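You operate a simulated robot arm through the tools that you are given. There is no shell and no other tool. Be economical: measure what you need, move in short steps, check, and stop when the job is done.

You are at the controls of a simulated robot arm. One attempt, no reset.

TASK
Stack the 310 N slip pad from the top of the test bench on top of the 290 N slip pad.

Only the result counts: the job must be done as asked and must still hold three seconds after the hand-in. Knocking over, shifting, dropping, spilling or breaking anything else fails it.

THE ROBOT
A 7-joint arm with a two-finger parallel gripper, fixed in place. Base frame: the origin is at the foot of the arm, x ahead of it, y to its left, z up; the work surface is at about z = 0. Units: m, rad, N and s.
With the tool pointing down near the work surface it reaches from about 0.22 to 0.58 m from the base axis. Its first joint turns from -1.152 to 1.152 rad. Payload 2.5 kg.
The TCP is the grasp point between the finger pads, 0.023 m short of the fingertips. In the tool frame z runs along the fingers and y along their closing line. Largest opening 0.094 m; finger width 0.038, thickness 0.01; the body of the gripper, 0.054 by 0.096 m, starts 0.039 m behind the TCP.
Orientation is that of the tool frame in the base frame, as [roll, pitch, yaw] about the fixed x, y, z axes, in that order (R = Rz(yaw) Ry(pitch) Rx(roll)). With the fingers straight down and closing along the base's y, the tool's x points along the base's -x, its y along +y and its z along -z.

THE INTERFACE
- The arm moves only by the tool nudge_tool. Its arguments are lists of equal length, an entry for each row: "slide": the shift along the base's x, y, z in mm, a list of three; "turn": the turn, a rotation vector about the base's x, y, z in degrees, a list of three. In form: {"slide": [[dx, dy, dz], ...], "turn": [[rx, ry, rz], ...]}. A call has 1 to 12 rows; each row shifts and turns the commanded pose from where the row before left it. "gripper" is the opening, from 0 (shut) to 1 (fully open), set as the call begins (left out, the last holds). A row lasts 0.2 s, in which the tool goes at most 0.05 m and 0.15 rad; a call with a longer step from one row to the next is refused whole, and so is a gripper value outside its range. Where a pose cannot be reached the arm comes as near as it can. A force on the tool above 40 N (or 10 N above the force at the start of the call, whichever is more), or a blocked arm, ends the call early, and 0.2 s more pass. Each finger travels about 0.108 m/s and halts on what it meets, pressing with about 23 N; the grip force reading is that of the motor and also rises with nothing between the fingers. The clock runs only during rows and for 0.2 s after the last one: add rows that do not move to give the fingers time. It gives the time, the measured TCP pose, the force on the tool (base axes), the opening and the grip force at its end, in the units of the frame above (readings bear some noise), and new pictures: "show" is both (left out), scene, wrist or none.
- Cameras (640 x 400 px; columns grow to the right, rows downward): "scene" is fixed at [0.131, -0.4165, 0.5453]; the picture's right is [0.72, -0.69, 0.00], its down [-0.40, -0.41, -0.82] and it looks along [0.57, 0.59, -0.57] (base axes); focal length 317 px, centre (320, 200). "wrist" rides on the gripper at [-0.039, 0, -0.044] in the tool frame; the picture's right is [0.00, -1.00, 0.00], its down [0.97, 0.00, -0.24] and it looks along [0.24, 0.00, 0.97] (tool axes); focal length 218 px, centre (320, 200).
- locate(camera, pixels): for up to 12 pixels [column, row] of the newest picture of that camera ("zoom" is the newest enlarged one), the place [x, y, z] in the base frame of the surface seen there, good to about 0.002 m. The clock stands still meanwhile.
- close_up(camera, box): a new picture of the part [left, top, right, bottom] of that camera's present view, enlarged. The clock stands still meanwhile.
- close_job(): hands the job in; it is judged then, once.

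Work in short steps. Measure before you move; look again where a grasp or a placing could have gone wrong, and mend it. You have 60 turns and 120 pictures in all, those below and enlarged ones among them. Open the gripper and draw the arm clear of the work before you hand the job in, unless the task says otherwise; then end with one line.

The tools are called after "Emit:" by a JSON object that holds its "api" and its "payload". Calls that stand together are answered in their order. nudge_tool: Moves the arm, as the interface text tells. Its arguments: {"type":"object","properties":{"slide":{"type":"array"},"turn":{"type":"array"},"gripper":{"type":"number"},"show":{"type":"string","enum":["both","scene","wrist","none"]}},"required":["slide","turn"]} The other tools are called the same way: locate (camera, pixels) gives the place of the surface under pixels of a picture; close_up (camera, box) takes an enlarged picture of a part of a camera's view; close_job () hands the job in.

At the start:

```text
time: 0.0
tool_pos: [0.3281, -0.0325, 0.2683]
ee_rot: [-3.14, -0.001, 3.14]
ft_force: [0.6, 0.2, 0.2]
width: 0.0941
grip_force: 0.1
```

scene: 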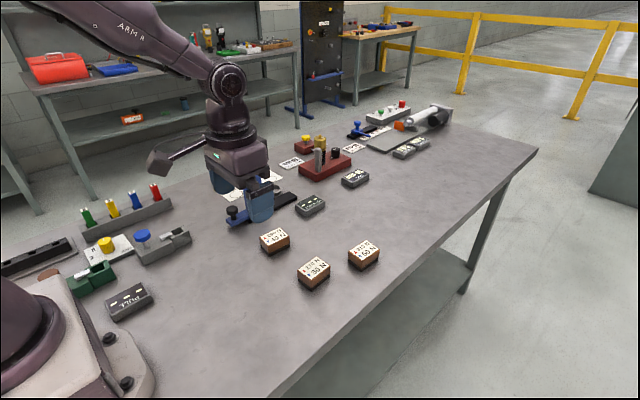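
wrist: 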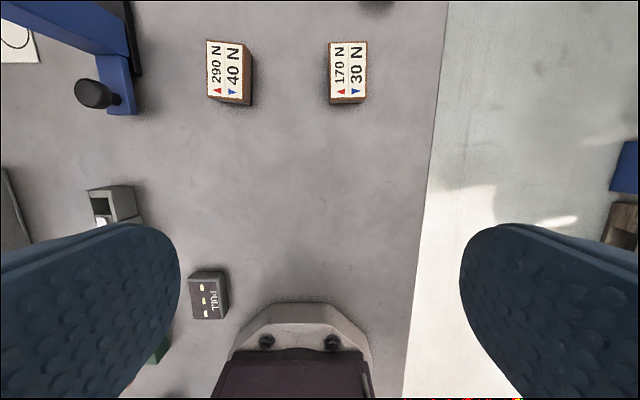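

The scene picture shows three small pads near (275,240), (313,272) and (363,255). I'll enlarge both views to read their labels.

Emit:
{"api": "close_up", "payload": {"camera": "scene", "box": [240, 210, 400, 310]}}

Emit:
{"api": "close_up", "payload": {"camera": "wrist", "box": [180, 0, 420, 150]}}

Emit:
{"api": "close_up", "payload": {"camera": "scene", "box": [220, 90, 460, 240]}}

```text
4.00 times, centred on (320, 260) of scene
```

zoom: 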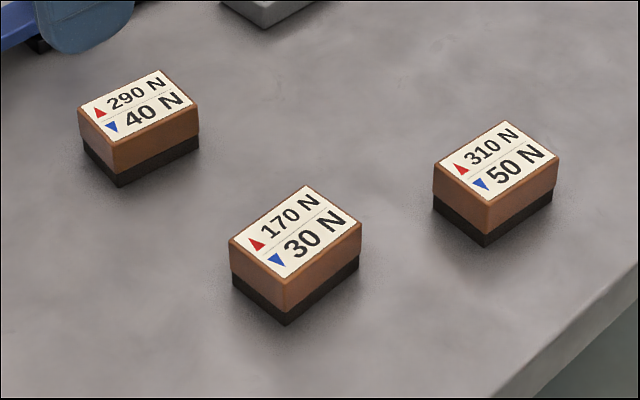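

```text
2.67 times, centred on (300, 75) of wrist
```

zoom: 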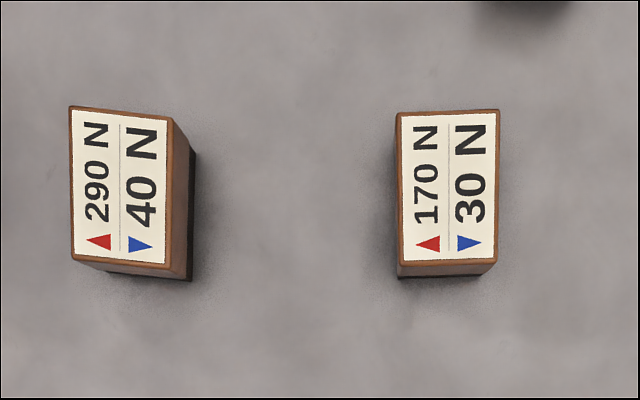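

```text
2.67 times, centred on (340, 165) of scene
```

zoom: 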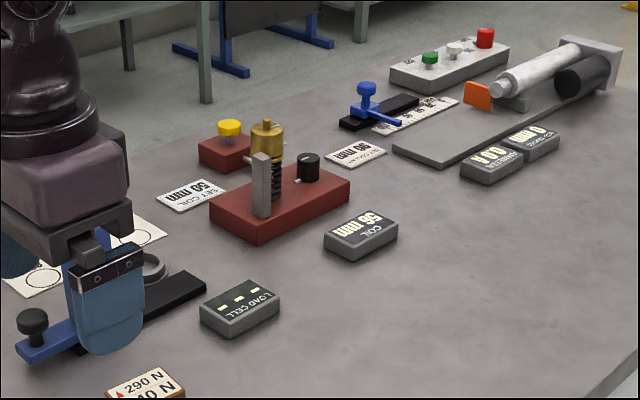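

The pad on the right is the 310 N and the one at upper left is the 290 N. I'll take a new zoom and measure their corners.

Emit:
{"api": "close_up", "payload": {"camera": "scene", "box": [240, 210, 400, 310]}}

Emit:
{"api": "locate", "payload": {"camera": "zoom", "pixels": [[437, 165], [506, 124], [556, 159], [487, 204], [487, 243], [81, 111], [159, 73], [195, 103], [116, 145], [119, 186], [470, 270], [497, 165]]}}

```text
4.00 times, centred on (320, 260) of scene
```

zoom: 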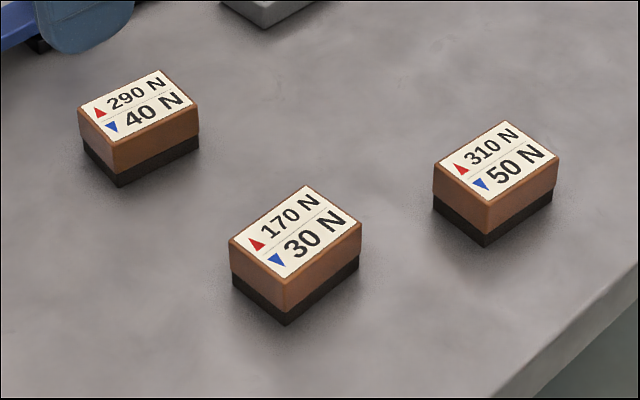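

```text
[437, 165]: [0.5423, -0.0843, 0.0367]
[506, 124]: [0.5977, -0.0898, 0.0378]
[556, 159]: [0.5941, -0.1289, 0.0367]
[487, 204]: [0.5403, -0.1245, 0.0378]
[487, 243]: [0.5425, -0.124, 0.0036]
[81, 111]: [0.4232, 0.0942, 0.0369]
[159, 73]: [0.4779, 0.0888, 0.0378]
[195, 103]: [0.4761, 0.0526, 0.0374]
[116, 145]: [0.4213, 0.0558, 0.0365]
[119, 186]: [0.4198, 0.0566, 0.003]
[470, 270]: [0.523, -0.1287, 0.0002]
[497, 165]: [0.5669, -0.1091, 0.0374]
```

The 310 N pad is about 55×40×37 mm, centred at (0.568, -0.107) and turned about -5°. The 290 N pad is centred at (0.450, 0.073), turned about -4.5°. I'll move above the 310 N pad with the gripper open and yawed -5°.

Emit:
{"api": "nudge_tool", "payload": {"slide": [[34, -10.6, -20], [34, -10.6, -20], [34, -10.6, -20], [34, -10.6, -20], [34, -10.6, -20], [34, -10.6, -20], [34, -10.9, -20], [0, 0, 0]], "turn": [[0, 0, -5], [0, 0, 0], [0, 0, 0], [0, 0, 0], [0, 0, 0], [0, 0, 0], [0, 0, 0], [0, 0, 0]], "gripper": 1}}

```text
time: 1.8
tool_pos: [0.5662, -0.1072, 0.1306]
ee_rot: [3.141, -0.002, 3.055]
ft_force: [0.1, 0.5, -0.6]
width: 0.0938
grip_force: 0.1
```

scene: 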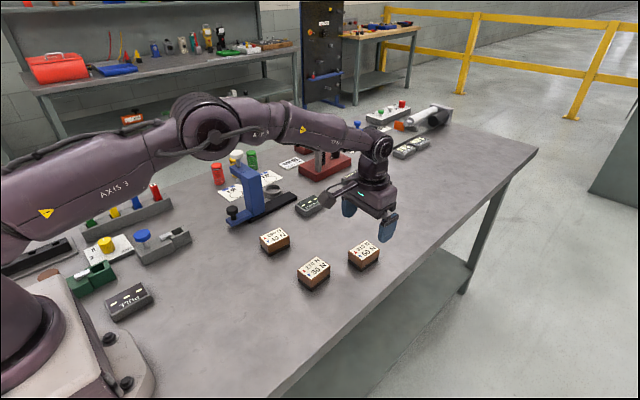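
wrist: 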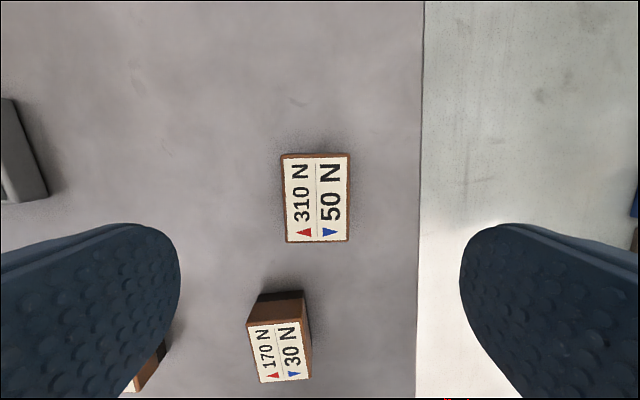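

The 310 N pad sits square between the fingers (wrist columns 282–350). I'll descend to TCP z ≈ 0.032.

Emit:
{"api": "nudge_tool", "payload": {"slide": [[2, 0, -30], [0, 0, -30], [0, 0, -22], [0, 0, -16], [0, 0, 0]], "turn": [[0, 0, 0], [0, 0, 0], [0, 0, 0], [0, 0, 0], [0, 0, 0]]}}

```text
time: 3.0
tool_pos: [0.5678, -0.107, 0.0299]
ee_rot: [-3.141, 0.0, 3.054]
ft_force: [0.7, -0.2, -0.3]
width: 0.0943
grip_force: 0.0
```

scene: 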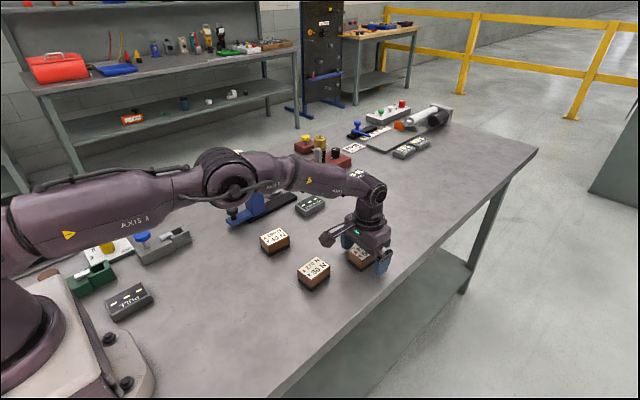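
wrist: 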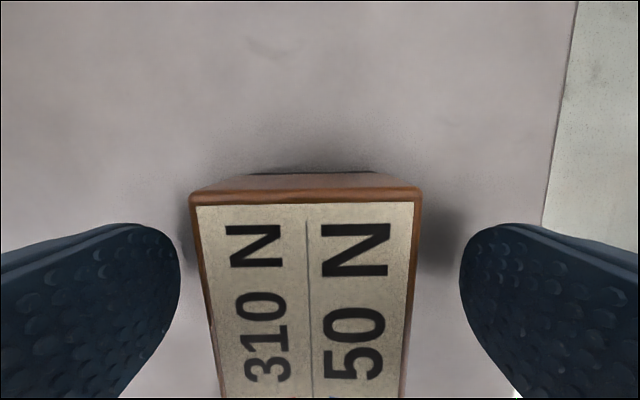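

The fingers straddle the pad at z = 0.030, with tips about 7 mm above the bench. I'll close the gripper.

Emit:
{"api": "nudge_tool", "payload": {"slide": [[0, 0, 0], [0, 0, 0], [0, 0, 0], [0, 0, 0]], "turn": [[0, 0, 0], [0, 0, 0], [0, 0, 0], [0, 0, 0]], "gripper": 0, "show": "wrist"}}

```text
time: 4.0
tool_pos: [0.5686, -0.1064, 0.0303]
ee_rot: [-3.141, 0.0, 3.055]
ft_force: [0.0, 0.9, 0.3]
width: 0.0437
grip_force: 22.7
```

wrist: 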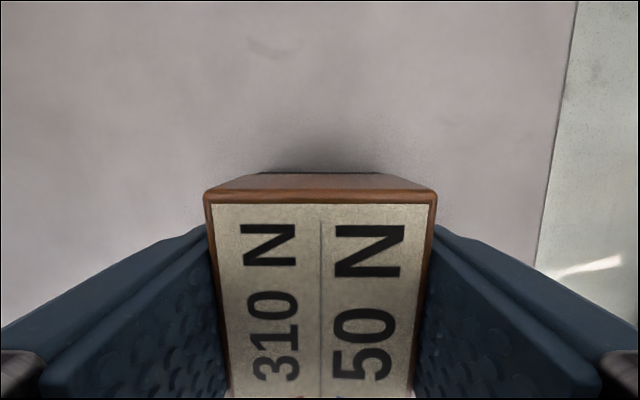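

The pad is gripped at width 0.0437. I'll lift straight up slowly and check that it holds.

Emit:
{"api": "nudge_tool", "payload": {"slide": [[0, 0, 10], [0, 0, 20], [0, 0, 25], [0, 0, 25], [0, 0, 10], [0, 0, 0]], "turn": [[0, 0, 0], [0, 0, 0], [0, 0, 0], [0, 0, 0], [0, 0, 0], [0, 0, 0]]}}

```text
time: 5.4
tool_pos: [0.569, -0.1049, 0.1197]
ee_rot: [-3.141, -0.001, 3.054]
ft_force: [0.0, -0.5, 0.7]
width: 0.0
grip_force: 23.1
```

scene: 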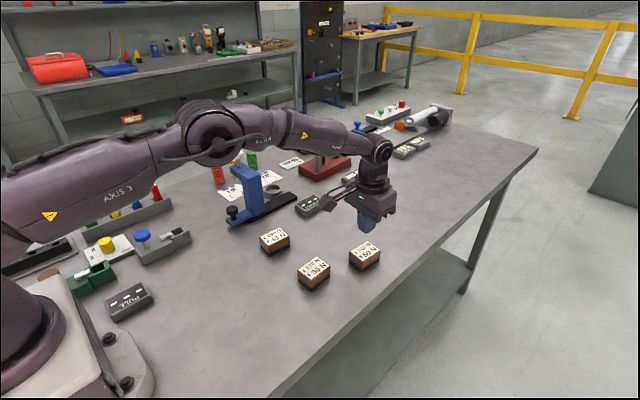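
wrist: 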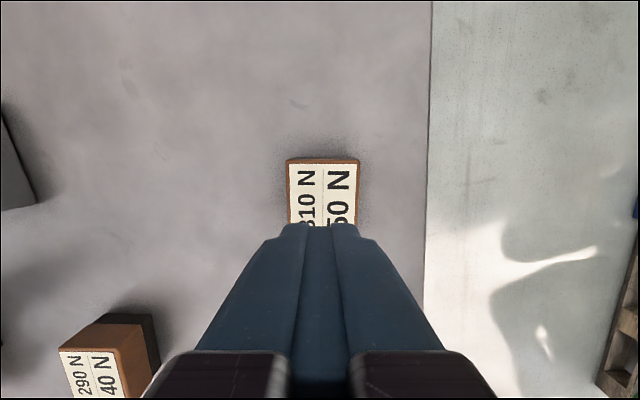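

The lift failed: width reads 0 and the pad is still on the bench at scene (364,256). I'll look closely at the pad and at what may have made it slip.

Emit:
{"api": "close_up", "payload": {"camera": "scene", "box": [324, 220, 404, 270]}}

Emit:
{"api": "locate", "payload": {"camera": "zoom", "pixels": [[198, 270], [337, 180], [446, 255], [306, 350], [306, 410], [210, 330], [440, 330], [320, 270]]}}

```text
8.00 times, centred on (364, 245) of scene
```

zoom: 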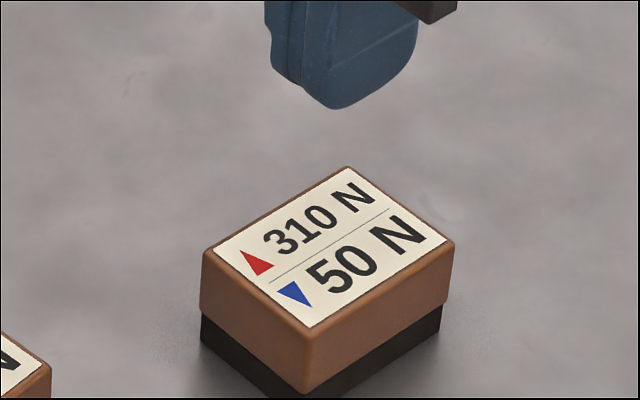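

```text
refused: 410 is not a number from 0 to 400
```

The pad looks undisturbed; its sides are brown leather with a recessed rubber base. I'll re-measure its position before gripping again.

Emit:
{"api": "locate", "payload": {"camera": "zoom", "pixels": [[206, 252], [346, 169], [452, 241], [308, 330], [308, 385], [308, 396], [325, 250], [200, 320], [440, 320], [250, 320], [380, 330]]}}

Emit:
{"api": "nudge_tool", "payload": {"slide": [[0, 0, 0], [0, 0, 0], [0, 0, 0], [0, 0, 0]], "turn": [[0, 0, 0], [0, 0, 0], [0, 0, 0], [0, 0, 0]], "gripper": 1, "show": "wrist"}}

```text
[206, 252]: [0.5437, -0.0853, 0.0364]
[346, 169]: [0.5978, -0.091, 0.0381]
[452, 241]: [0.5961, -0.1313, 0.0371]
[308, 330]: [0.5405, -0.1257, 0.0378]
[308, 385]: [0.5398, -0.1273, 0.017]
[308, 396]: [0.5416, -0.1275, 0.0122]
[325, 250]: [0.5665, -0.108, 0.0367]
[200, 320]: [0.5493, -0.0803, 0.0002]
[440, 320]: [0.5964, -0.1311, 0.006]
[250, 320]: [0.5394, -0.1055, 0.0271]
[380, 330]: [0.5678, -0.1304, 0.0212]
```

```text
time: 6.4
tool_pos: [0.5683, -0.1061, 0.1194]
ee_rot: [-3.141, 0.0, 3.054]
ft_force: [0.3, -0.6, -1.0]
width: 0.0941
grip_force: 0.1
```

wrist: 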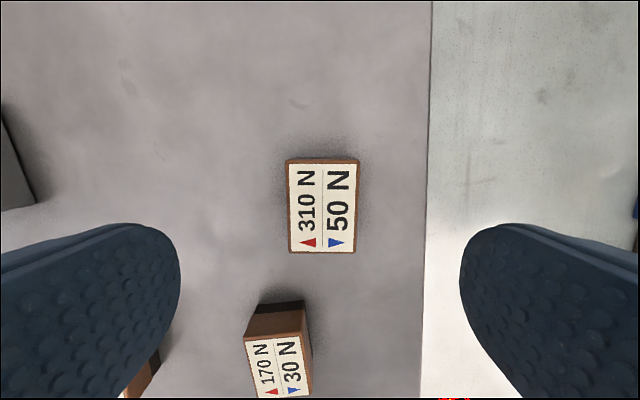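

The pad is at about (0.5686, -0.108), barely moved. I'll descend lower, to z ≈ 0.025, so the fingers cover more of the side and the rubber base.

Emit:
{"api": "nudge_tool", "payload": {"slide": [[0, -1, -30], [0, 0, -30], [0, 0, -20], [0, 0, -14], [0, 0, 0]], "turn": [[0, 0, 0], [0, 0, 0], [0, 0, 0], [0, 0, 0], [0, 0, 0]], "show": "none"}}

Emit:
{"api": "nudge_tool", "payload": {"slide": [[0, 0, 0], [0, 0, 0], [0, 0, 0], [0, 0, 0], [0, 0, 0], [0, 0, 0]], "turn": [[0, 0, 0], [0, 0, 0], [0, 0, 0], [0, 0, 0], [0, 0, 0], [0, 0, 0]], "gripper": 0}}

Emit:
{"api": "nudge_tool", "payload": {"slide": [[0, 0, 1], [0, 0, 1], [0, 0, 2], [0, 0, 2]], "turn": [[0, 0, 0], [0, 0, 0], [0, 0, 0], [0, 0, 0]]}}

```text
time: 7.6
tool_pos: [0.5683, -0.108, 0.0254]
ee_rot: [-3.141, 0.0, 3.054]
ft_force: [0.1, -0.5, 1.2]
width: 0.0941
grip_force: 0.1
```

```text
time: 9.0
tool_pos: [0.5674, -0.1082, 0.0272]
ee_rot: [-3.141, -0.001, 3.054]
ft_force: [0.5, 1.2, 0.5]
width: 0.0438
grip_force: 23.1
```

scene: 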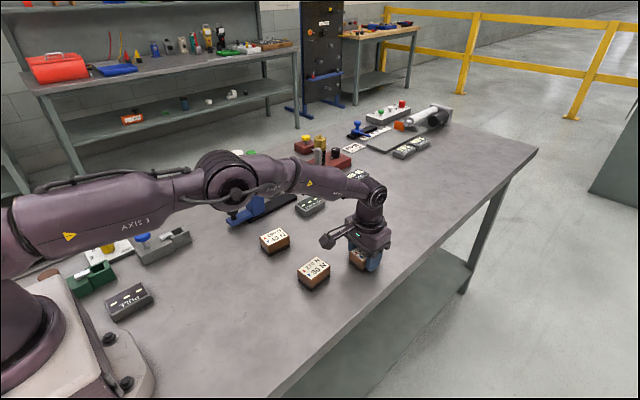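
wrist: 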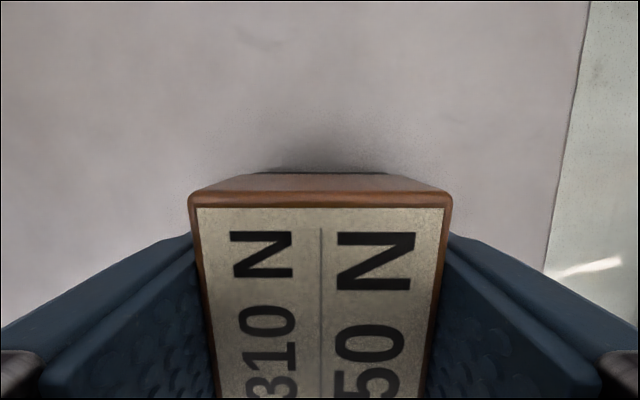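

```text
time: 10.0
tool_pos: [0.5685, -0.1097, 0.0324]
ee_rot: [-3.14, 0.0, 3.055]
ft_force: [0.8, 0.2, -2.4]
width: 0.0437
grip_force: 23.0
```

scene: 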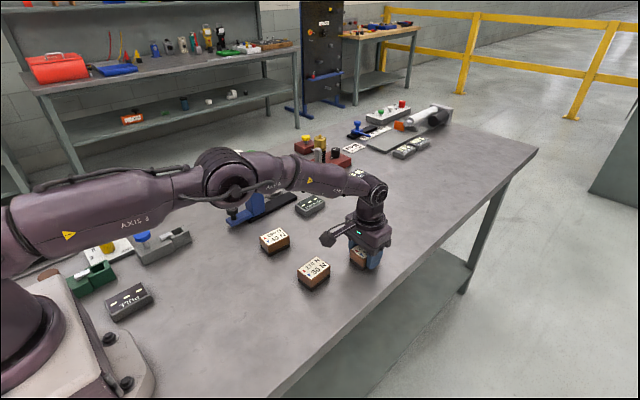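
wrist: 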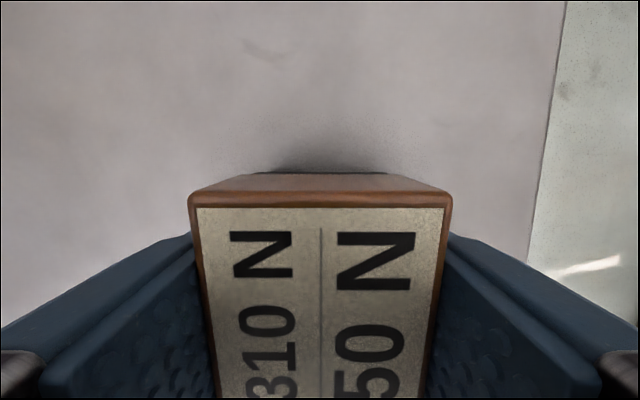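

The wrist view of the pad is unchanged after the lift and the force shows about 2.4 N of weight, so the pad is held this time. I'll keep raising it slowly to avoid slip.

Emit:
{"api": "nudge_tool", "payload": {"slide": [[0, 0, 2], [0, 0, 2], [0, 0, 3], [0, 0, 3], [0, 0, 3], [0, 0, 3], [0, 0, 3], [0, 0, 2], [0, 0, 1]], "turn": [[0, 0, 0], [0, 0, 0], [0, 0, 0], [0, 0, 0], [0, 0, 0], [0, 0, 0], [0, 0, 0], [0, 0, 0], [0, 0, 0]]}}

```text
time: 12.0
tool_pos: [0.5685, -0.1094, 0.054]
ee_rot: [-3.141, -0.001, 3.053]
ft_force: [0.5, 0.9, -2.3]
width: 0.044
grip_force: 23.0
```

scene: 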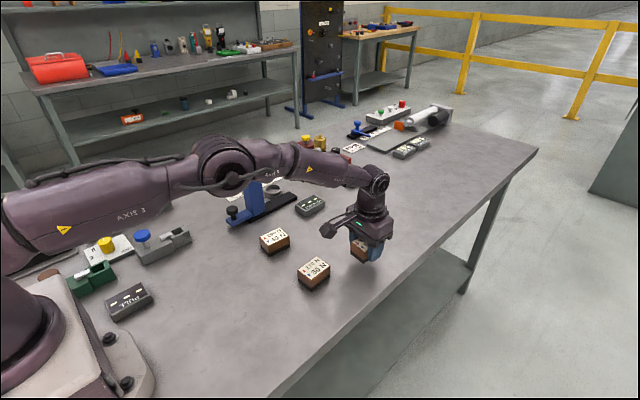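
wrist: 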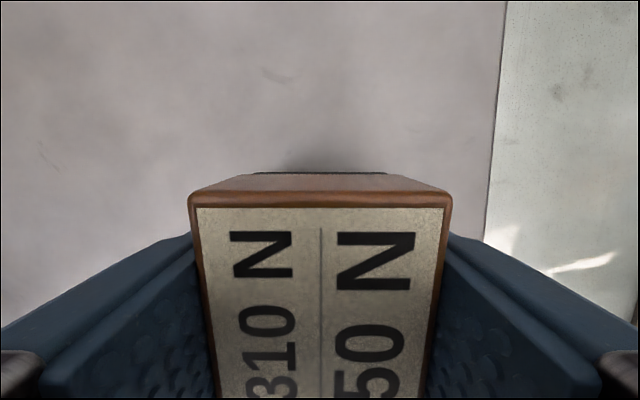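

The pad is held without creep. I'll raise it another 30 mm at the same gentle pace.

Emit:
{"api": "nudge_tool", "payload": {"slide": [[0, 0, 1], [0, 0, 2], [0, 0, 3], [0, 0, 3], [0, 0, 3], [0, 0, 3], [0, 0, 3], [0, 0, 3], [0, 0, 3], [0, 0, 3], [0, 0, 2], [0, 0, 1]], "turn": [[0, 0, 0], [0, 0, 0], [0, 0, 0], [0, 0, 0], [0, 0, 0], [0, 0, 0], [0, 0, 0], [0, 0, 0], [0, 0, 0], [0, 0, 0], [0, 0, 0], [0, 0, 0]], "show": "wrist"}}

```text
time: 14.6
tool_pos: [0.5676, -0.1086, 0.0834]
ee_rot: [-3.141, -0.002, 3.055]
ft_force: [0.2, -0.4, -3.0]
width: 0.0435
grip_force: 23.4
```

wrist: 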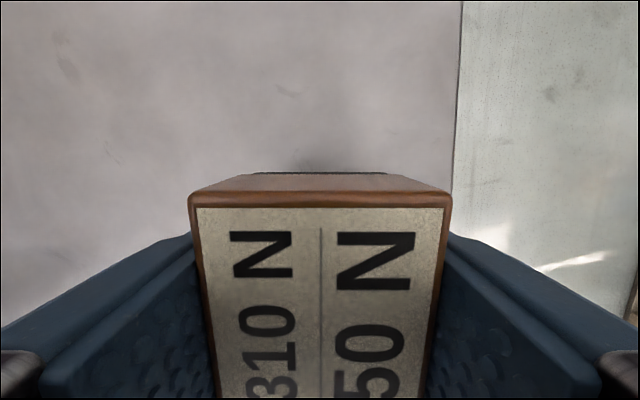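

The pad remains steady at z = 0.083. I'll carry it half way toward the 290 N pad at a gentle speed.

Emit:
{"api": "nudge_tool", "payload": {"slide": [[-1.6, 2.5, 0], [-3.3, 5, 0], [-4.9, 7.5, 0], [-6, 9.2, 0], [-6.6, 10, 0], [-6.6, 10, 0], [-6.6, 10, 0], [-6.6, 10, 0], [-6, 9.2, 0], [-4.9, 7.5, 0], [-3.3, 5, 0], [-1.6, 2.5, 0]], "turn": [[0, 0, 0], [0, 0, 0], [0, 0, 0], [0, 0, 0], [0, 0, 0], [0, 0, 0], [0, 0, 0], [0, 0, 0], [0, 0, 0], [0, 0, 0], [0, 0, 0], [0, 0, 0]]}}

```text
time: 17.2
tool_pos: [0.5105, -0.0202, 0.0841]
ee_rot: [-3.142, 0.0, 3.055]
ft_force: [-0.1, 0.1, -3.3]
width: 0.0439
grip_force: 22.7
```

scene: 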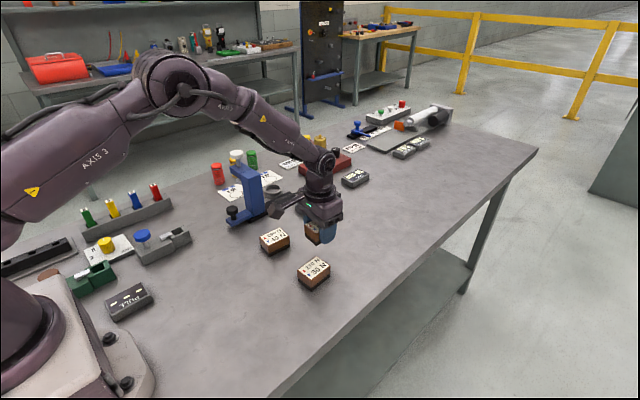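
wrist: 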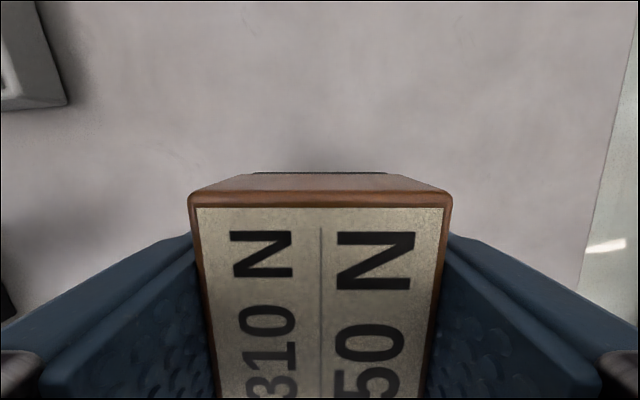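

The pad is still held. The blue clamp near scene (250,190) is close to the target, so I'll measure it before going on.

Emit:
{"api": "locate", "payload": {"camera": "scene", "pixels": [[243, 166], [256, 178], [248, 195], [252, 215], [232, 214], [230, 224], [262, 210], [292, 194], [310, 203], [276, 186], [274, 238], [264, 175]]}}

Emit:
{"api": "close_up", "payload": {"camera": "scene", "box": [200, 140, 360, 240]}}

```text
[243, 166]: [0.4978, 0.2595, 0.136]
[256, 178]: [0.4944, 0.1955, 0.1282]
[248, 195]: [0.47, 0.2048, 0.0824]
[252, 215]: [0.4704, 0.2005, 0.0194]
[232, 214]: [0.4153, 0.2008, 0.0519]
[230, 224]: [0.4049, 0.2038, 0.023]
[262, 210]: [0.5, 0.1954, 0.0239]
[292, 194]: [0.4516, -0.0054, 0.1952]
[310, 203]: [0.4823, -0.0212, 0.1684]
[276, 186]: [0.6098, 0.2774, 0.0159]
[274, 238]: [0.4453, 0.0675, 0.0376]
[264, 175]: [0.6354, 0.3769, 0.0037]
```

```text
4.00 times, centred on (280, 190) of scene
```

zoom: 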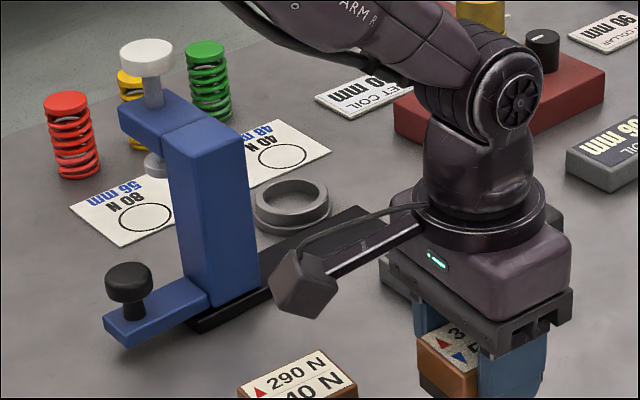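

The clamp lies at y ≥ 0.195 and the hand will reach only about y = 0.13, so there is room. I'll carry the pad the second half.

Emit:
{"api": "nudge_tool", "payload": {"slide": [[-1.6, 2.5, 0], [-3.3, 5, 0], [-4.9, 7.5, 0], [-6, 9.2, 0], [-6.6, 10, 0], [-6.6, 10, 0], [-6.6, 10, 0], [-6.6, 10, 0], [-6, 9.2, 0], [-5.9, 9, 0], [-4.5, 7, 0], [-2, 3, 0]], "turn": [[0, 0, 0], [0, 0, 0], [0, 0, 0], [0, 0, 0], [0, 0, 0], [0, 0, 0], [0, 0, 0], [0, 0, 0], [0, 0, 0], [0, 0, 0], [0, 0, 0], [0, 0, 0]]}}

Emit:
{"api": "close_up", "payload": {"camera": "scene", "box": [230, 190, 326, 250]}}

```text
time: 19.8
tool_pos: [0.4486, 0.0726, 0.0827]
ee_rot: [-3.141, -0.001, 3.055]
ft_force: [-0.2, 0.8, -2.4]
width: 0.0437
grip_force: 23.0
```

scene: 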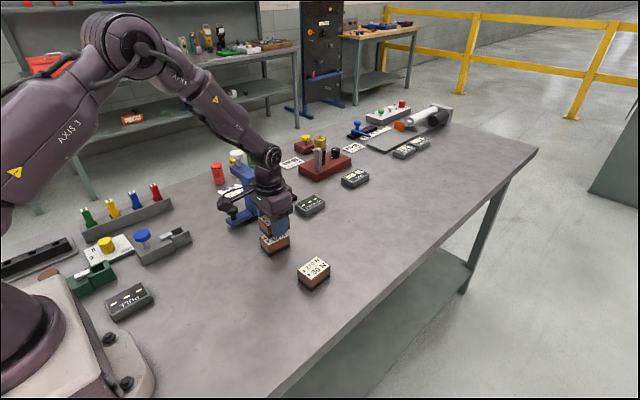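
wrist: 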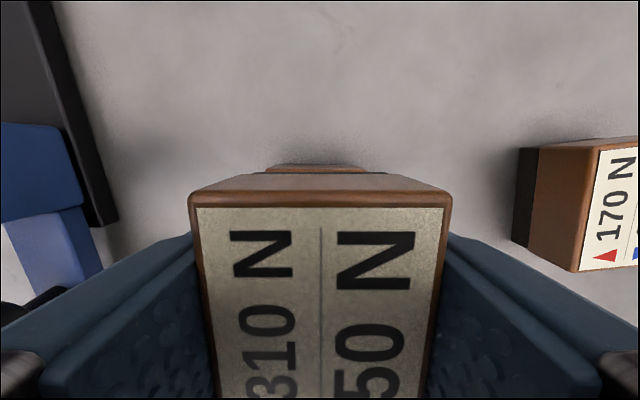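

```text
6.67 times, centred on (278, 220) of scene
```

zoom: 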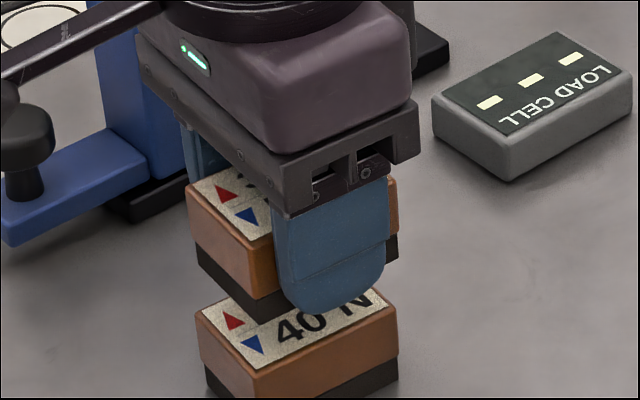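

The held pad hovers over the 290 N pad. I'll measure the faces of both to check they are in line.

Emit:
{"api": "locate", "payload": {"camera": "zoom", "pixels": [[210, 225], [240, 260], [215, 345], [240, 370], [265, 272], [392, 200], [290, 385], [370, 345], [265, 305], [257, 390], [395, 245]]}}

```text
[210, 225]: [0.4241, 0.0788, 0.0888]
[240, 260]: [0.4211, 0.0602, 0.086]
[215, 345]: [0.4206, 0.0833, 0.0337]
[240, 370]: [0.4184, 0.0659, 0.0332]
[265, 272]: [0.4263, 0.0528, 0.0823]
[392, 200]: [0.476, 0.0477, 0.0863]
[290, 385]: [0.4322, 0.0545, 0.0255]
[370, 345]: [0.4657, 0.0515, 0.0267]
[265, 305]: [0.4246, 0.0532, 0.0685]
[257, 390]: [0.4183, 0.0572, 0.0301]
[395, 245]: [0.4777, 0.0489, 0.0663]
```

The held pad is about 2–3 mm toward +x and 2 mm toward -y of the lower one. I'll correct by (-2, +2) and lower it 14 mm gently.

Emit:
{"api": "nudge_tool", "payload": {"slide": [[-1, 1, 0], [-1, 1, 0], [0, 0, -1], [0, 0, -2], [0, 0, -2], [0, 0, -2], [0, 0, -2], [0, 0, -2], [0, 0, -2], [0, 0, -1], [0, 0, 0]], "turn": [[0, 0, 0], [0, 0, 0], [0, 0, 0], [0, 0, 0], [0, 0, 0], [0, 0, 0], [0, 0, 0], [0, 0, 0], [0, 0, 0], [0, 0, 0], [0, 0, 0]], "show": "none"}}

Emit:
{"api": "close_up", "payload": {"camera": "scene", "box": [242, 205, 306, 265]}}

```text
time: 22.2
tool_pos: [0.4487, 0.0743, 0.0691]
ee_rot: [3.141, 0.0, 3.055]
ft_force: [0.2, -0.1, -2.6]
width: 0.0439
grip_force: 23.1
```

```text
6.67 times, centred on (274, 235) of scene
```

zoom: 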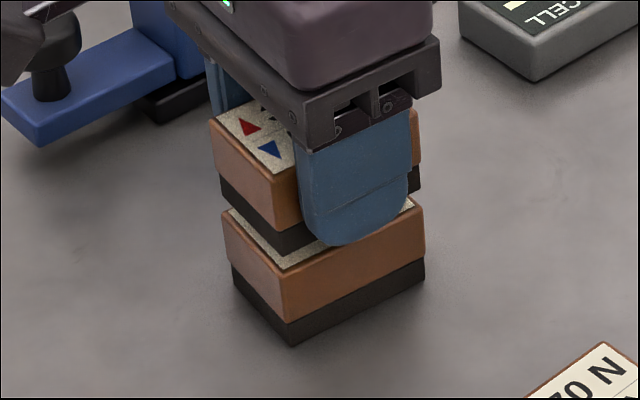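

There are a few millimetres left to go. I'll check the alignment again at these faces.

Emit:
{"api": "locate", "payload": {"camera": "zoom", "pixels": [[230, 160], [250, 180], [270, 200], [245, 250], [260, 265], [275, 282], [288, 212], [415, 155], [320, 290], [360, 270], [400, 250]]}}

```text
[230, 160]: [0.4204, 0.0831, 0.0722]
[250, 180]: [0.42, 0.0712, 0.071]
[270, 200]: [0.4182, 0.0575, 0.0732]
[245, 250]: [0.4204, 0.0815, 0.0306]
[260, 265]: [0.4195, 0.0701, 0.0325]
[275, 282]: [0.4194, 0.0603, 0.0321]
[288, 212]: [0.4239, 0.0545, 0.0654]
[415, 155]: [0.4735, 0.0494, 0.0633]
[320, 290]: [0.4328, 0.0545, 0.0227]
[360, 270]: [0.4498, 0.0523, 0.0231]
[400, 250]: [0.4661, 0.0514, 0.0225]
```

The two pads are aligned within about 1 mm. I'll lower in small steps until the weight leaves the tool.

Emit:
{"api": "nudge_tool", "payload": {"slide": [[0, 0, -1], [0, 0, -1], [0, 0, -1], [0, 0, -0.5], [0, 0, 0]], "turn": [[0, 0, 0], [0, 0, 0], [0, 0, 0], [0, 0, 0], [0, 0, 0]], "show": "none"}}

Emit:
{"api": "close_up", "payload": {"camera": "scene", "box": [242, 205, 306, 265]}}

```text
time: 23.4
tool_pos: [0.447, 0.0753, 0.0676]
ee_rot: [-3.141, 0.0, 3.055]
ft_force: [0.7, -0.7, -3.4]
width: 0.0441
grip_force: 22.7
```

```text
6.67 times, centred on (274, 235) of scene
```

zoom: 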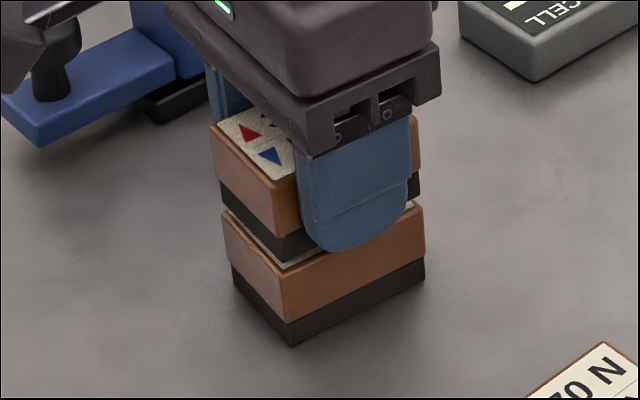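

The weight is still on the tool at about -3 N, so there is no contact yet. I'll keep lowering by small amounts.

Emit:
{"api": "nudge_tool", "payload": {"slide": [[0, 0, -0.7], [0, 0, -0.7], [0, 0, 0]], "turn": [[0, 0, 0], [0, 0, 0], [0, 0, 0]], "show": "none"}}

Emit:
{"api": "nudge_tool", "payload": {"slide": [[0, 0, -0.5], [0, 0, 0]], "turn": [[0, 0, 0], [0, 0, 0]], "show": "none"}}

Emit:
{"api": "close_up", "payload": {"camera": "scene", "box": [242, 205, 306, 265]}}

```text
time: 24.2
tool_pos: [0.448, 0.0749, 0.0639]
ee_rot: [-3.141, 0.001, 3.055]
ft_force: [0.6, 0.8, -3.1]
width: 0.0437
grip_force: 22.9
```

```text
time: 24.8
tool_pos: [0.4479, 0.0749, 0.0632]
ee_rot: [-3.141, -0.001, 3.053]
ft_force: [0.3, -0.2, -3.0]
width: 0.0439
grip_force: 23.3
```

```text
6.67 times, centred on (274, 235) of scene
```

zoom: 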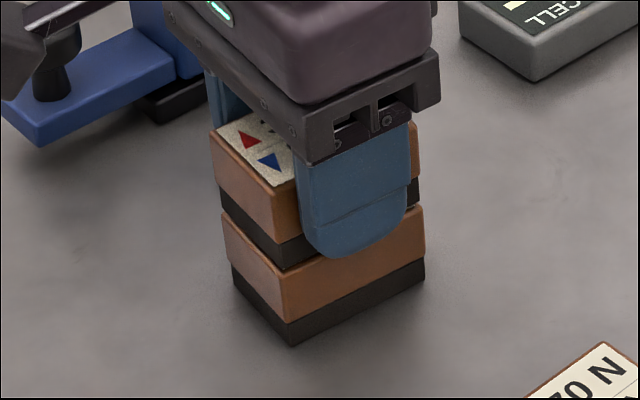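

The gap is nearly closed but the force still shows the full weight. I'll go down another half millimetre at a time.

Emit:
{"api": "nudge_tool", "payload": {"slide": [[0, 0, -0.5], [0, 0, 0]], "turn": [[0, 0, 0], [0, 0, 0]], "show": "none"}}

Emit:
{"api": "nudge_tool", "payload": {"slide": [[0, 0, -0.5], [0, 0, 0]], "turn": [[0, 0, 0], [0, 0, 0]], "show": "none"}}

Emit:
{"api": "close_up", "payload": {"camera": "scene", "box": [242, 205, 306, 265]}}

```text
time: 25.4
tool_pos: [0.4463, 0.0753, 0.0645]
ee_rot: [-3.141, -0.002, 3.054]
ft_force: [0.5, -0.6, -2.5]
width: 0.0438
grip_force: 22.5
```

```text
time: 26.0
tool_pos: [0.4463, 0.0751, 0.0629]
ee_rot: [3.141, 0.0, 3.054]
ft_force: [-0.2, -0.6, -2.4]
width: 0.0437
grip_force: 23.2
```

```text
6.67 times, centred on (274, 235) of scene
```

zoom: 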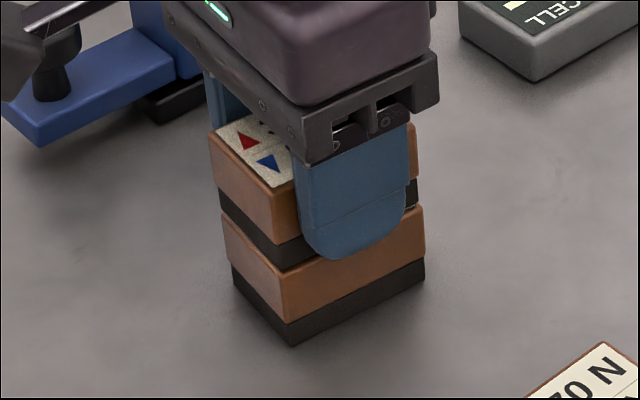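

The pad has drifted about 2 mm toward -x. I'll shift it back by 1.5 mm and continue lowering.

Emit:
{"api": "nudge_tool", "payload": {"slide": [[0.8, 0, 0.3], [0.7, 0, -0.3], [0, 0, -0.5], [0, 0, 0]], "turn": [[0, 0, 0], [0, 0, 0], [0, 0, 0], [0, 0, 0]], "show": "none"}}

Emit:
{"api": "nudge_tool", "payload": {"slide": [[0, 0, -0.5], [0, 0, 0]], "turn": [[0, 0, 0], [0, 0, 0]], "show": "none"}}

Emit:
{"api": "close_up", "payload": {"camera": "scene", "box": [250, 220, 290, 260]}}

```text
time: 27.0
tool_pos: [0.4492, 0.0753, 0.0637]
ee_rot: [3.141, 0.0, 3.055]
ft_force: [-0.6, 0.1, -2.4]
width: 0.0442
grip_force: 23.3
```

```text
time: 27.6
tool_pos: [0.4485, 0.0754, 0.0621]
ee_rot: [-3.141, 0.0, 3.054]
ft_force: [0.3, -0.1, -2.9]
width: 0.044
grip_force: 22.8
```

```text
10.00 times, centred on (270, 240) of scene
```

zoom: 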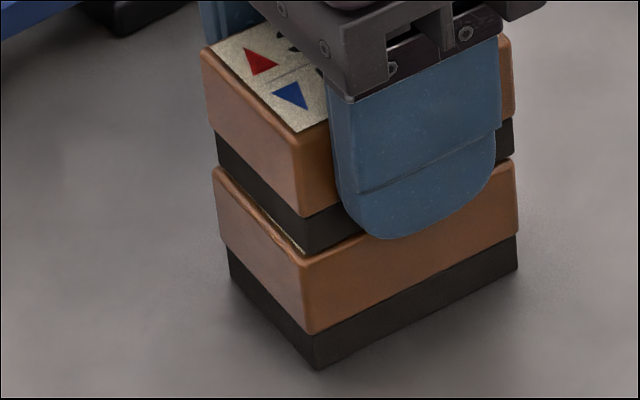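

The force still reads about -2.9 N. I'll measure the held pad's top to find the gap that remains.

Emit:
{"api": "locate", "payload": {"camera": "zoom", "pixels": [[235, 55], [285, 60], [300, 125], [305, 248], [240, 190], [270, 222], [320, 240], [300, 205]]}}

```text
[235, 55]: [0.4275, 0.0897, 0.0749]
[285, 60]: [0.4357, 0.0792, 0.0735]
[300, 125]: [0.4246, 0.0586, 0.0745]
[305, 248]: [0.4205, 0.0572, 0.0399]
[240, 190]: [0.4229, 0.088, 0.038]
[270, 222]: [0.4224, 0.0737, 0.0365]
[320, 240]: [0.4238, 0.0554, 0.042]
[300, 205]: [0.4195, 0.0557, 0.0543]
```

The held pad's top is at about 0.0745, so it should be just at contact. Two more small steps should show it in the force.

Emit:
{"api": "nudge_tool", "payload": {"slide": [[0, 0, -0.4], [0, 0, 0]], "turn": [[0, 0, 0], [0, 0, 0]], "show": "none"}}

Emit:
{"api": "nudge_tool", "payload": {"slide": [[0, 0, -0.4], [0, 0, 0]], "turn": [[0, 0, 0], [0, 0, 0]], "show": "wrist"}}

Emit:
{"api": "close_up", "payload": {"camera": "scene", "box": [250, 220, 290, 260]}}

```text
time: 28.2
tool_pos: [0.4491, 0.0748, 0.0615]
ee_rot: [-3.141, 0.0, 3.054]
ft_force: [0.2, 0.4, -3.1]
width: 0.0441
grip_force: 22.6
```

```text
time: 28.8
tool_pos: [0.4493, 0.0742, 0.0608]
ee_rot: [-3.141, 0.0, 3.053]
ft_force: [-1.3, -0.3, 0.1]
width: 0.0438
grip_force: 23.6
```

wrist: 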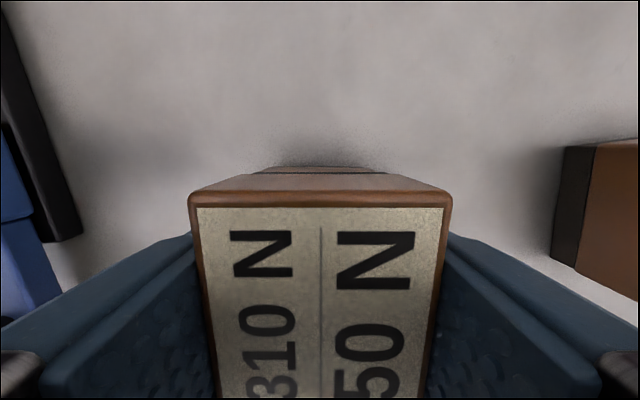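

```text
10.00 times, centred on (270, 240) of scene
```

zoom: 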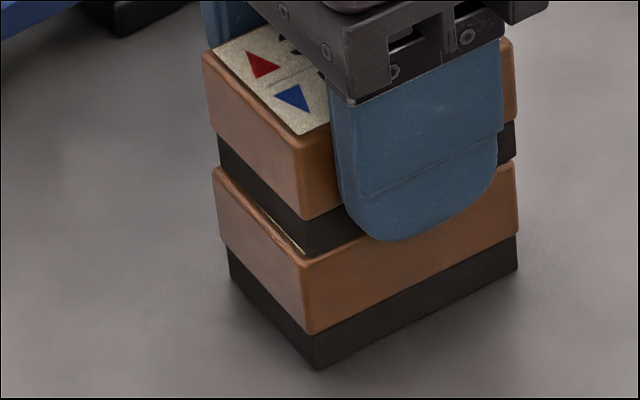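

The tool force went from -3.1 N to 0.1 N, so the pad now rests on the 290 N pad, well aligned. I'll open the gripper.

Emit:
{"api": "nudge_tool", "payload": {"slide": [[0, 0, 0], [0, 0, 0], [0, 0, 0]], "turn": [[0, 0, 0], [0, 0, 0], [0, 0, 0]], "gripper": 0.85}}

```text
time: 29.6
tool_pos: [0.4487, 0.0751, 0.0617]
ee_rot: [3.141, 0.001, 3.056]
ft_force: [-0.8, -0.7, -0.3]
width: 0.08
grip_force: 0.0
```

scene: 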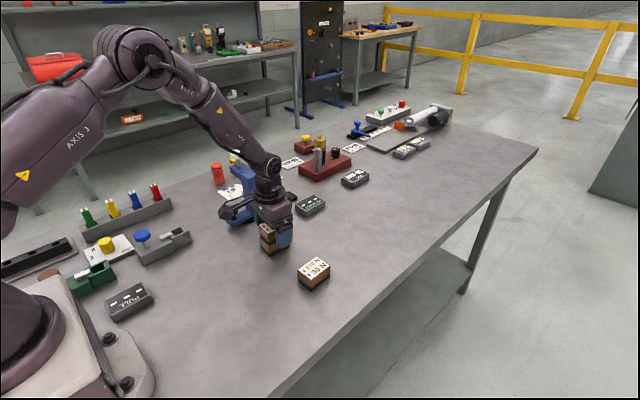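
wrist: 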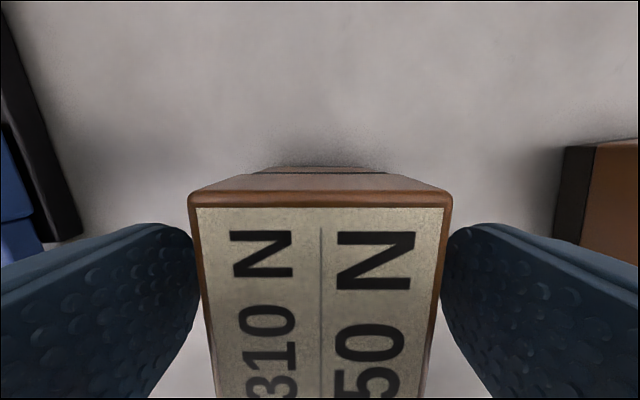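

The fingers are clear of the pad on both sides and it did not move. I'll raise the arm straight up.

Emit:
{"api": "nudge_tool", "payload": {"slide": [[0, 0, 5], [0, 0, 10], [0, 0, 20], [0, 0, 30], [0, 0, 35], [0, 0, 35], [0, 0, 30], [0, 0, 0]], "turn": [[0, 0, 0], [0, 0, 0], [0, 0, 0], [0, 0, 0], [0, 0, 0], [0, 0, 0], [0, 0, 0], [0, 0, 0]]}}

Emit:
{"api": "close_up", "payload": {"camera": "scene", "box": [230, 190, 326, 250]}}

```text
time: 31.4
tool_pos: [0.4486, 0.0761, 0.227]
ee_rot: [-3.14, 0.0, 3.054]
ft_force: [0.4, 1.1, -0.4]
width: 0.0799
grip_force: 0.0
```

scene: 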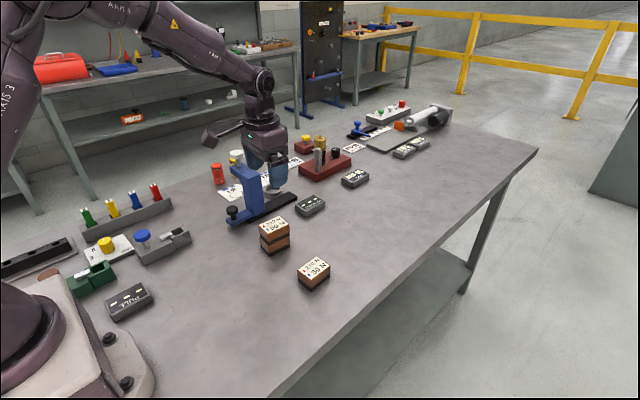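
wrist: 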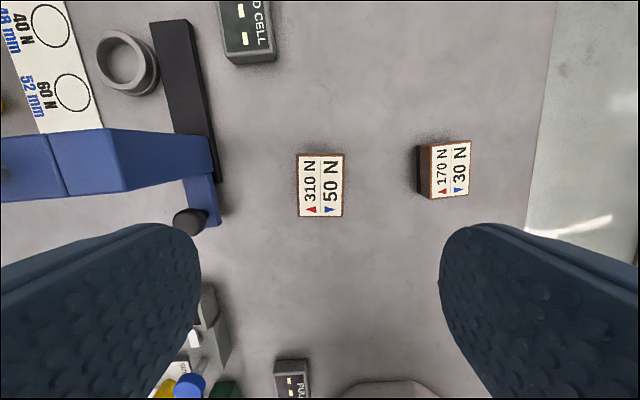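

```text
6.67 times, centred on (278, 220) of scene
```

zoom: 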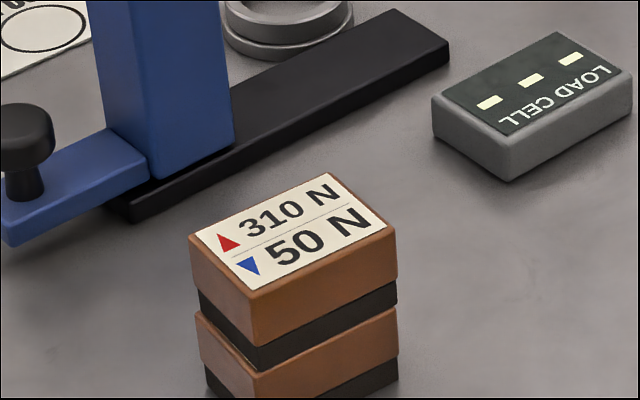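

The 310 N pad sits squarely on the 290 N pad, and the 170 N pad and other items look unmoved. The gripper is open and clear at z = 0.227, so I'm handing in.

Emit:
{"api": "close_job", "payload": {}}

```text
The job is handed in.
```

The 310 N slip pad is stacked on top of the 290 N slip pad, aligned to within a few millimetres, with the gripper open and the arm drawn clear. My first lift slipped and left the pad on the bench; the second, gripped lower and lifted slowly, held.
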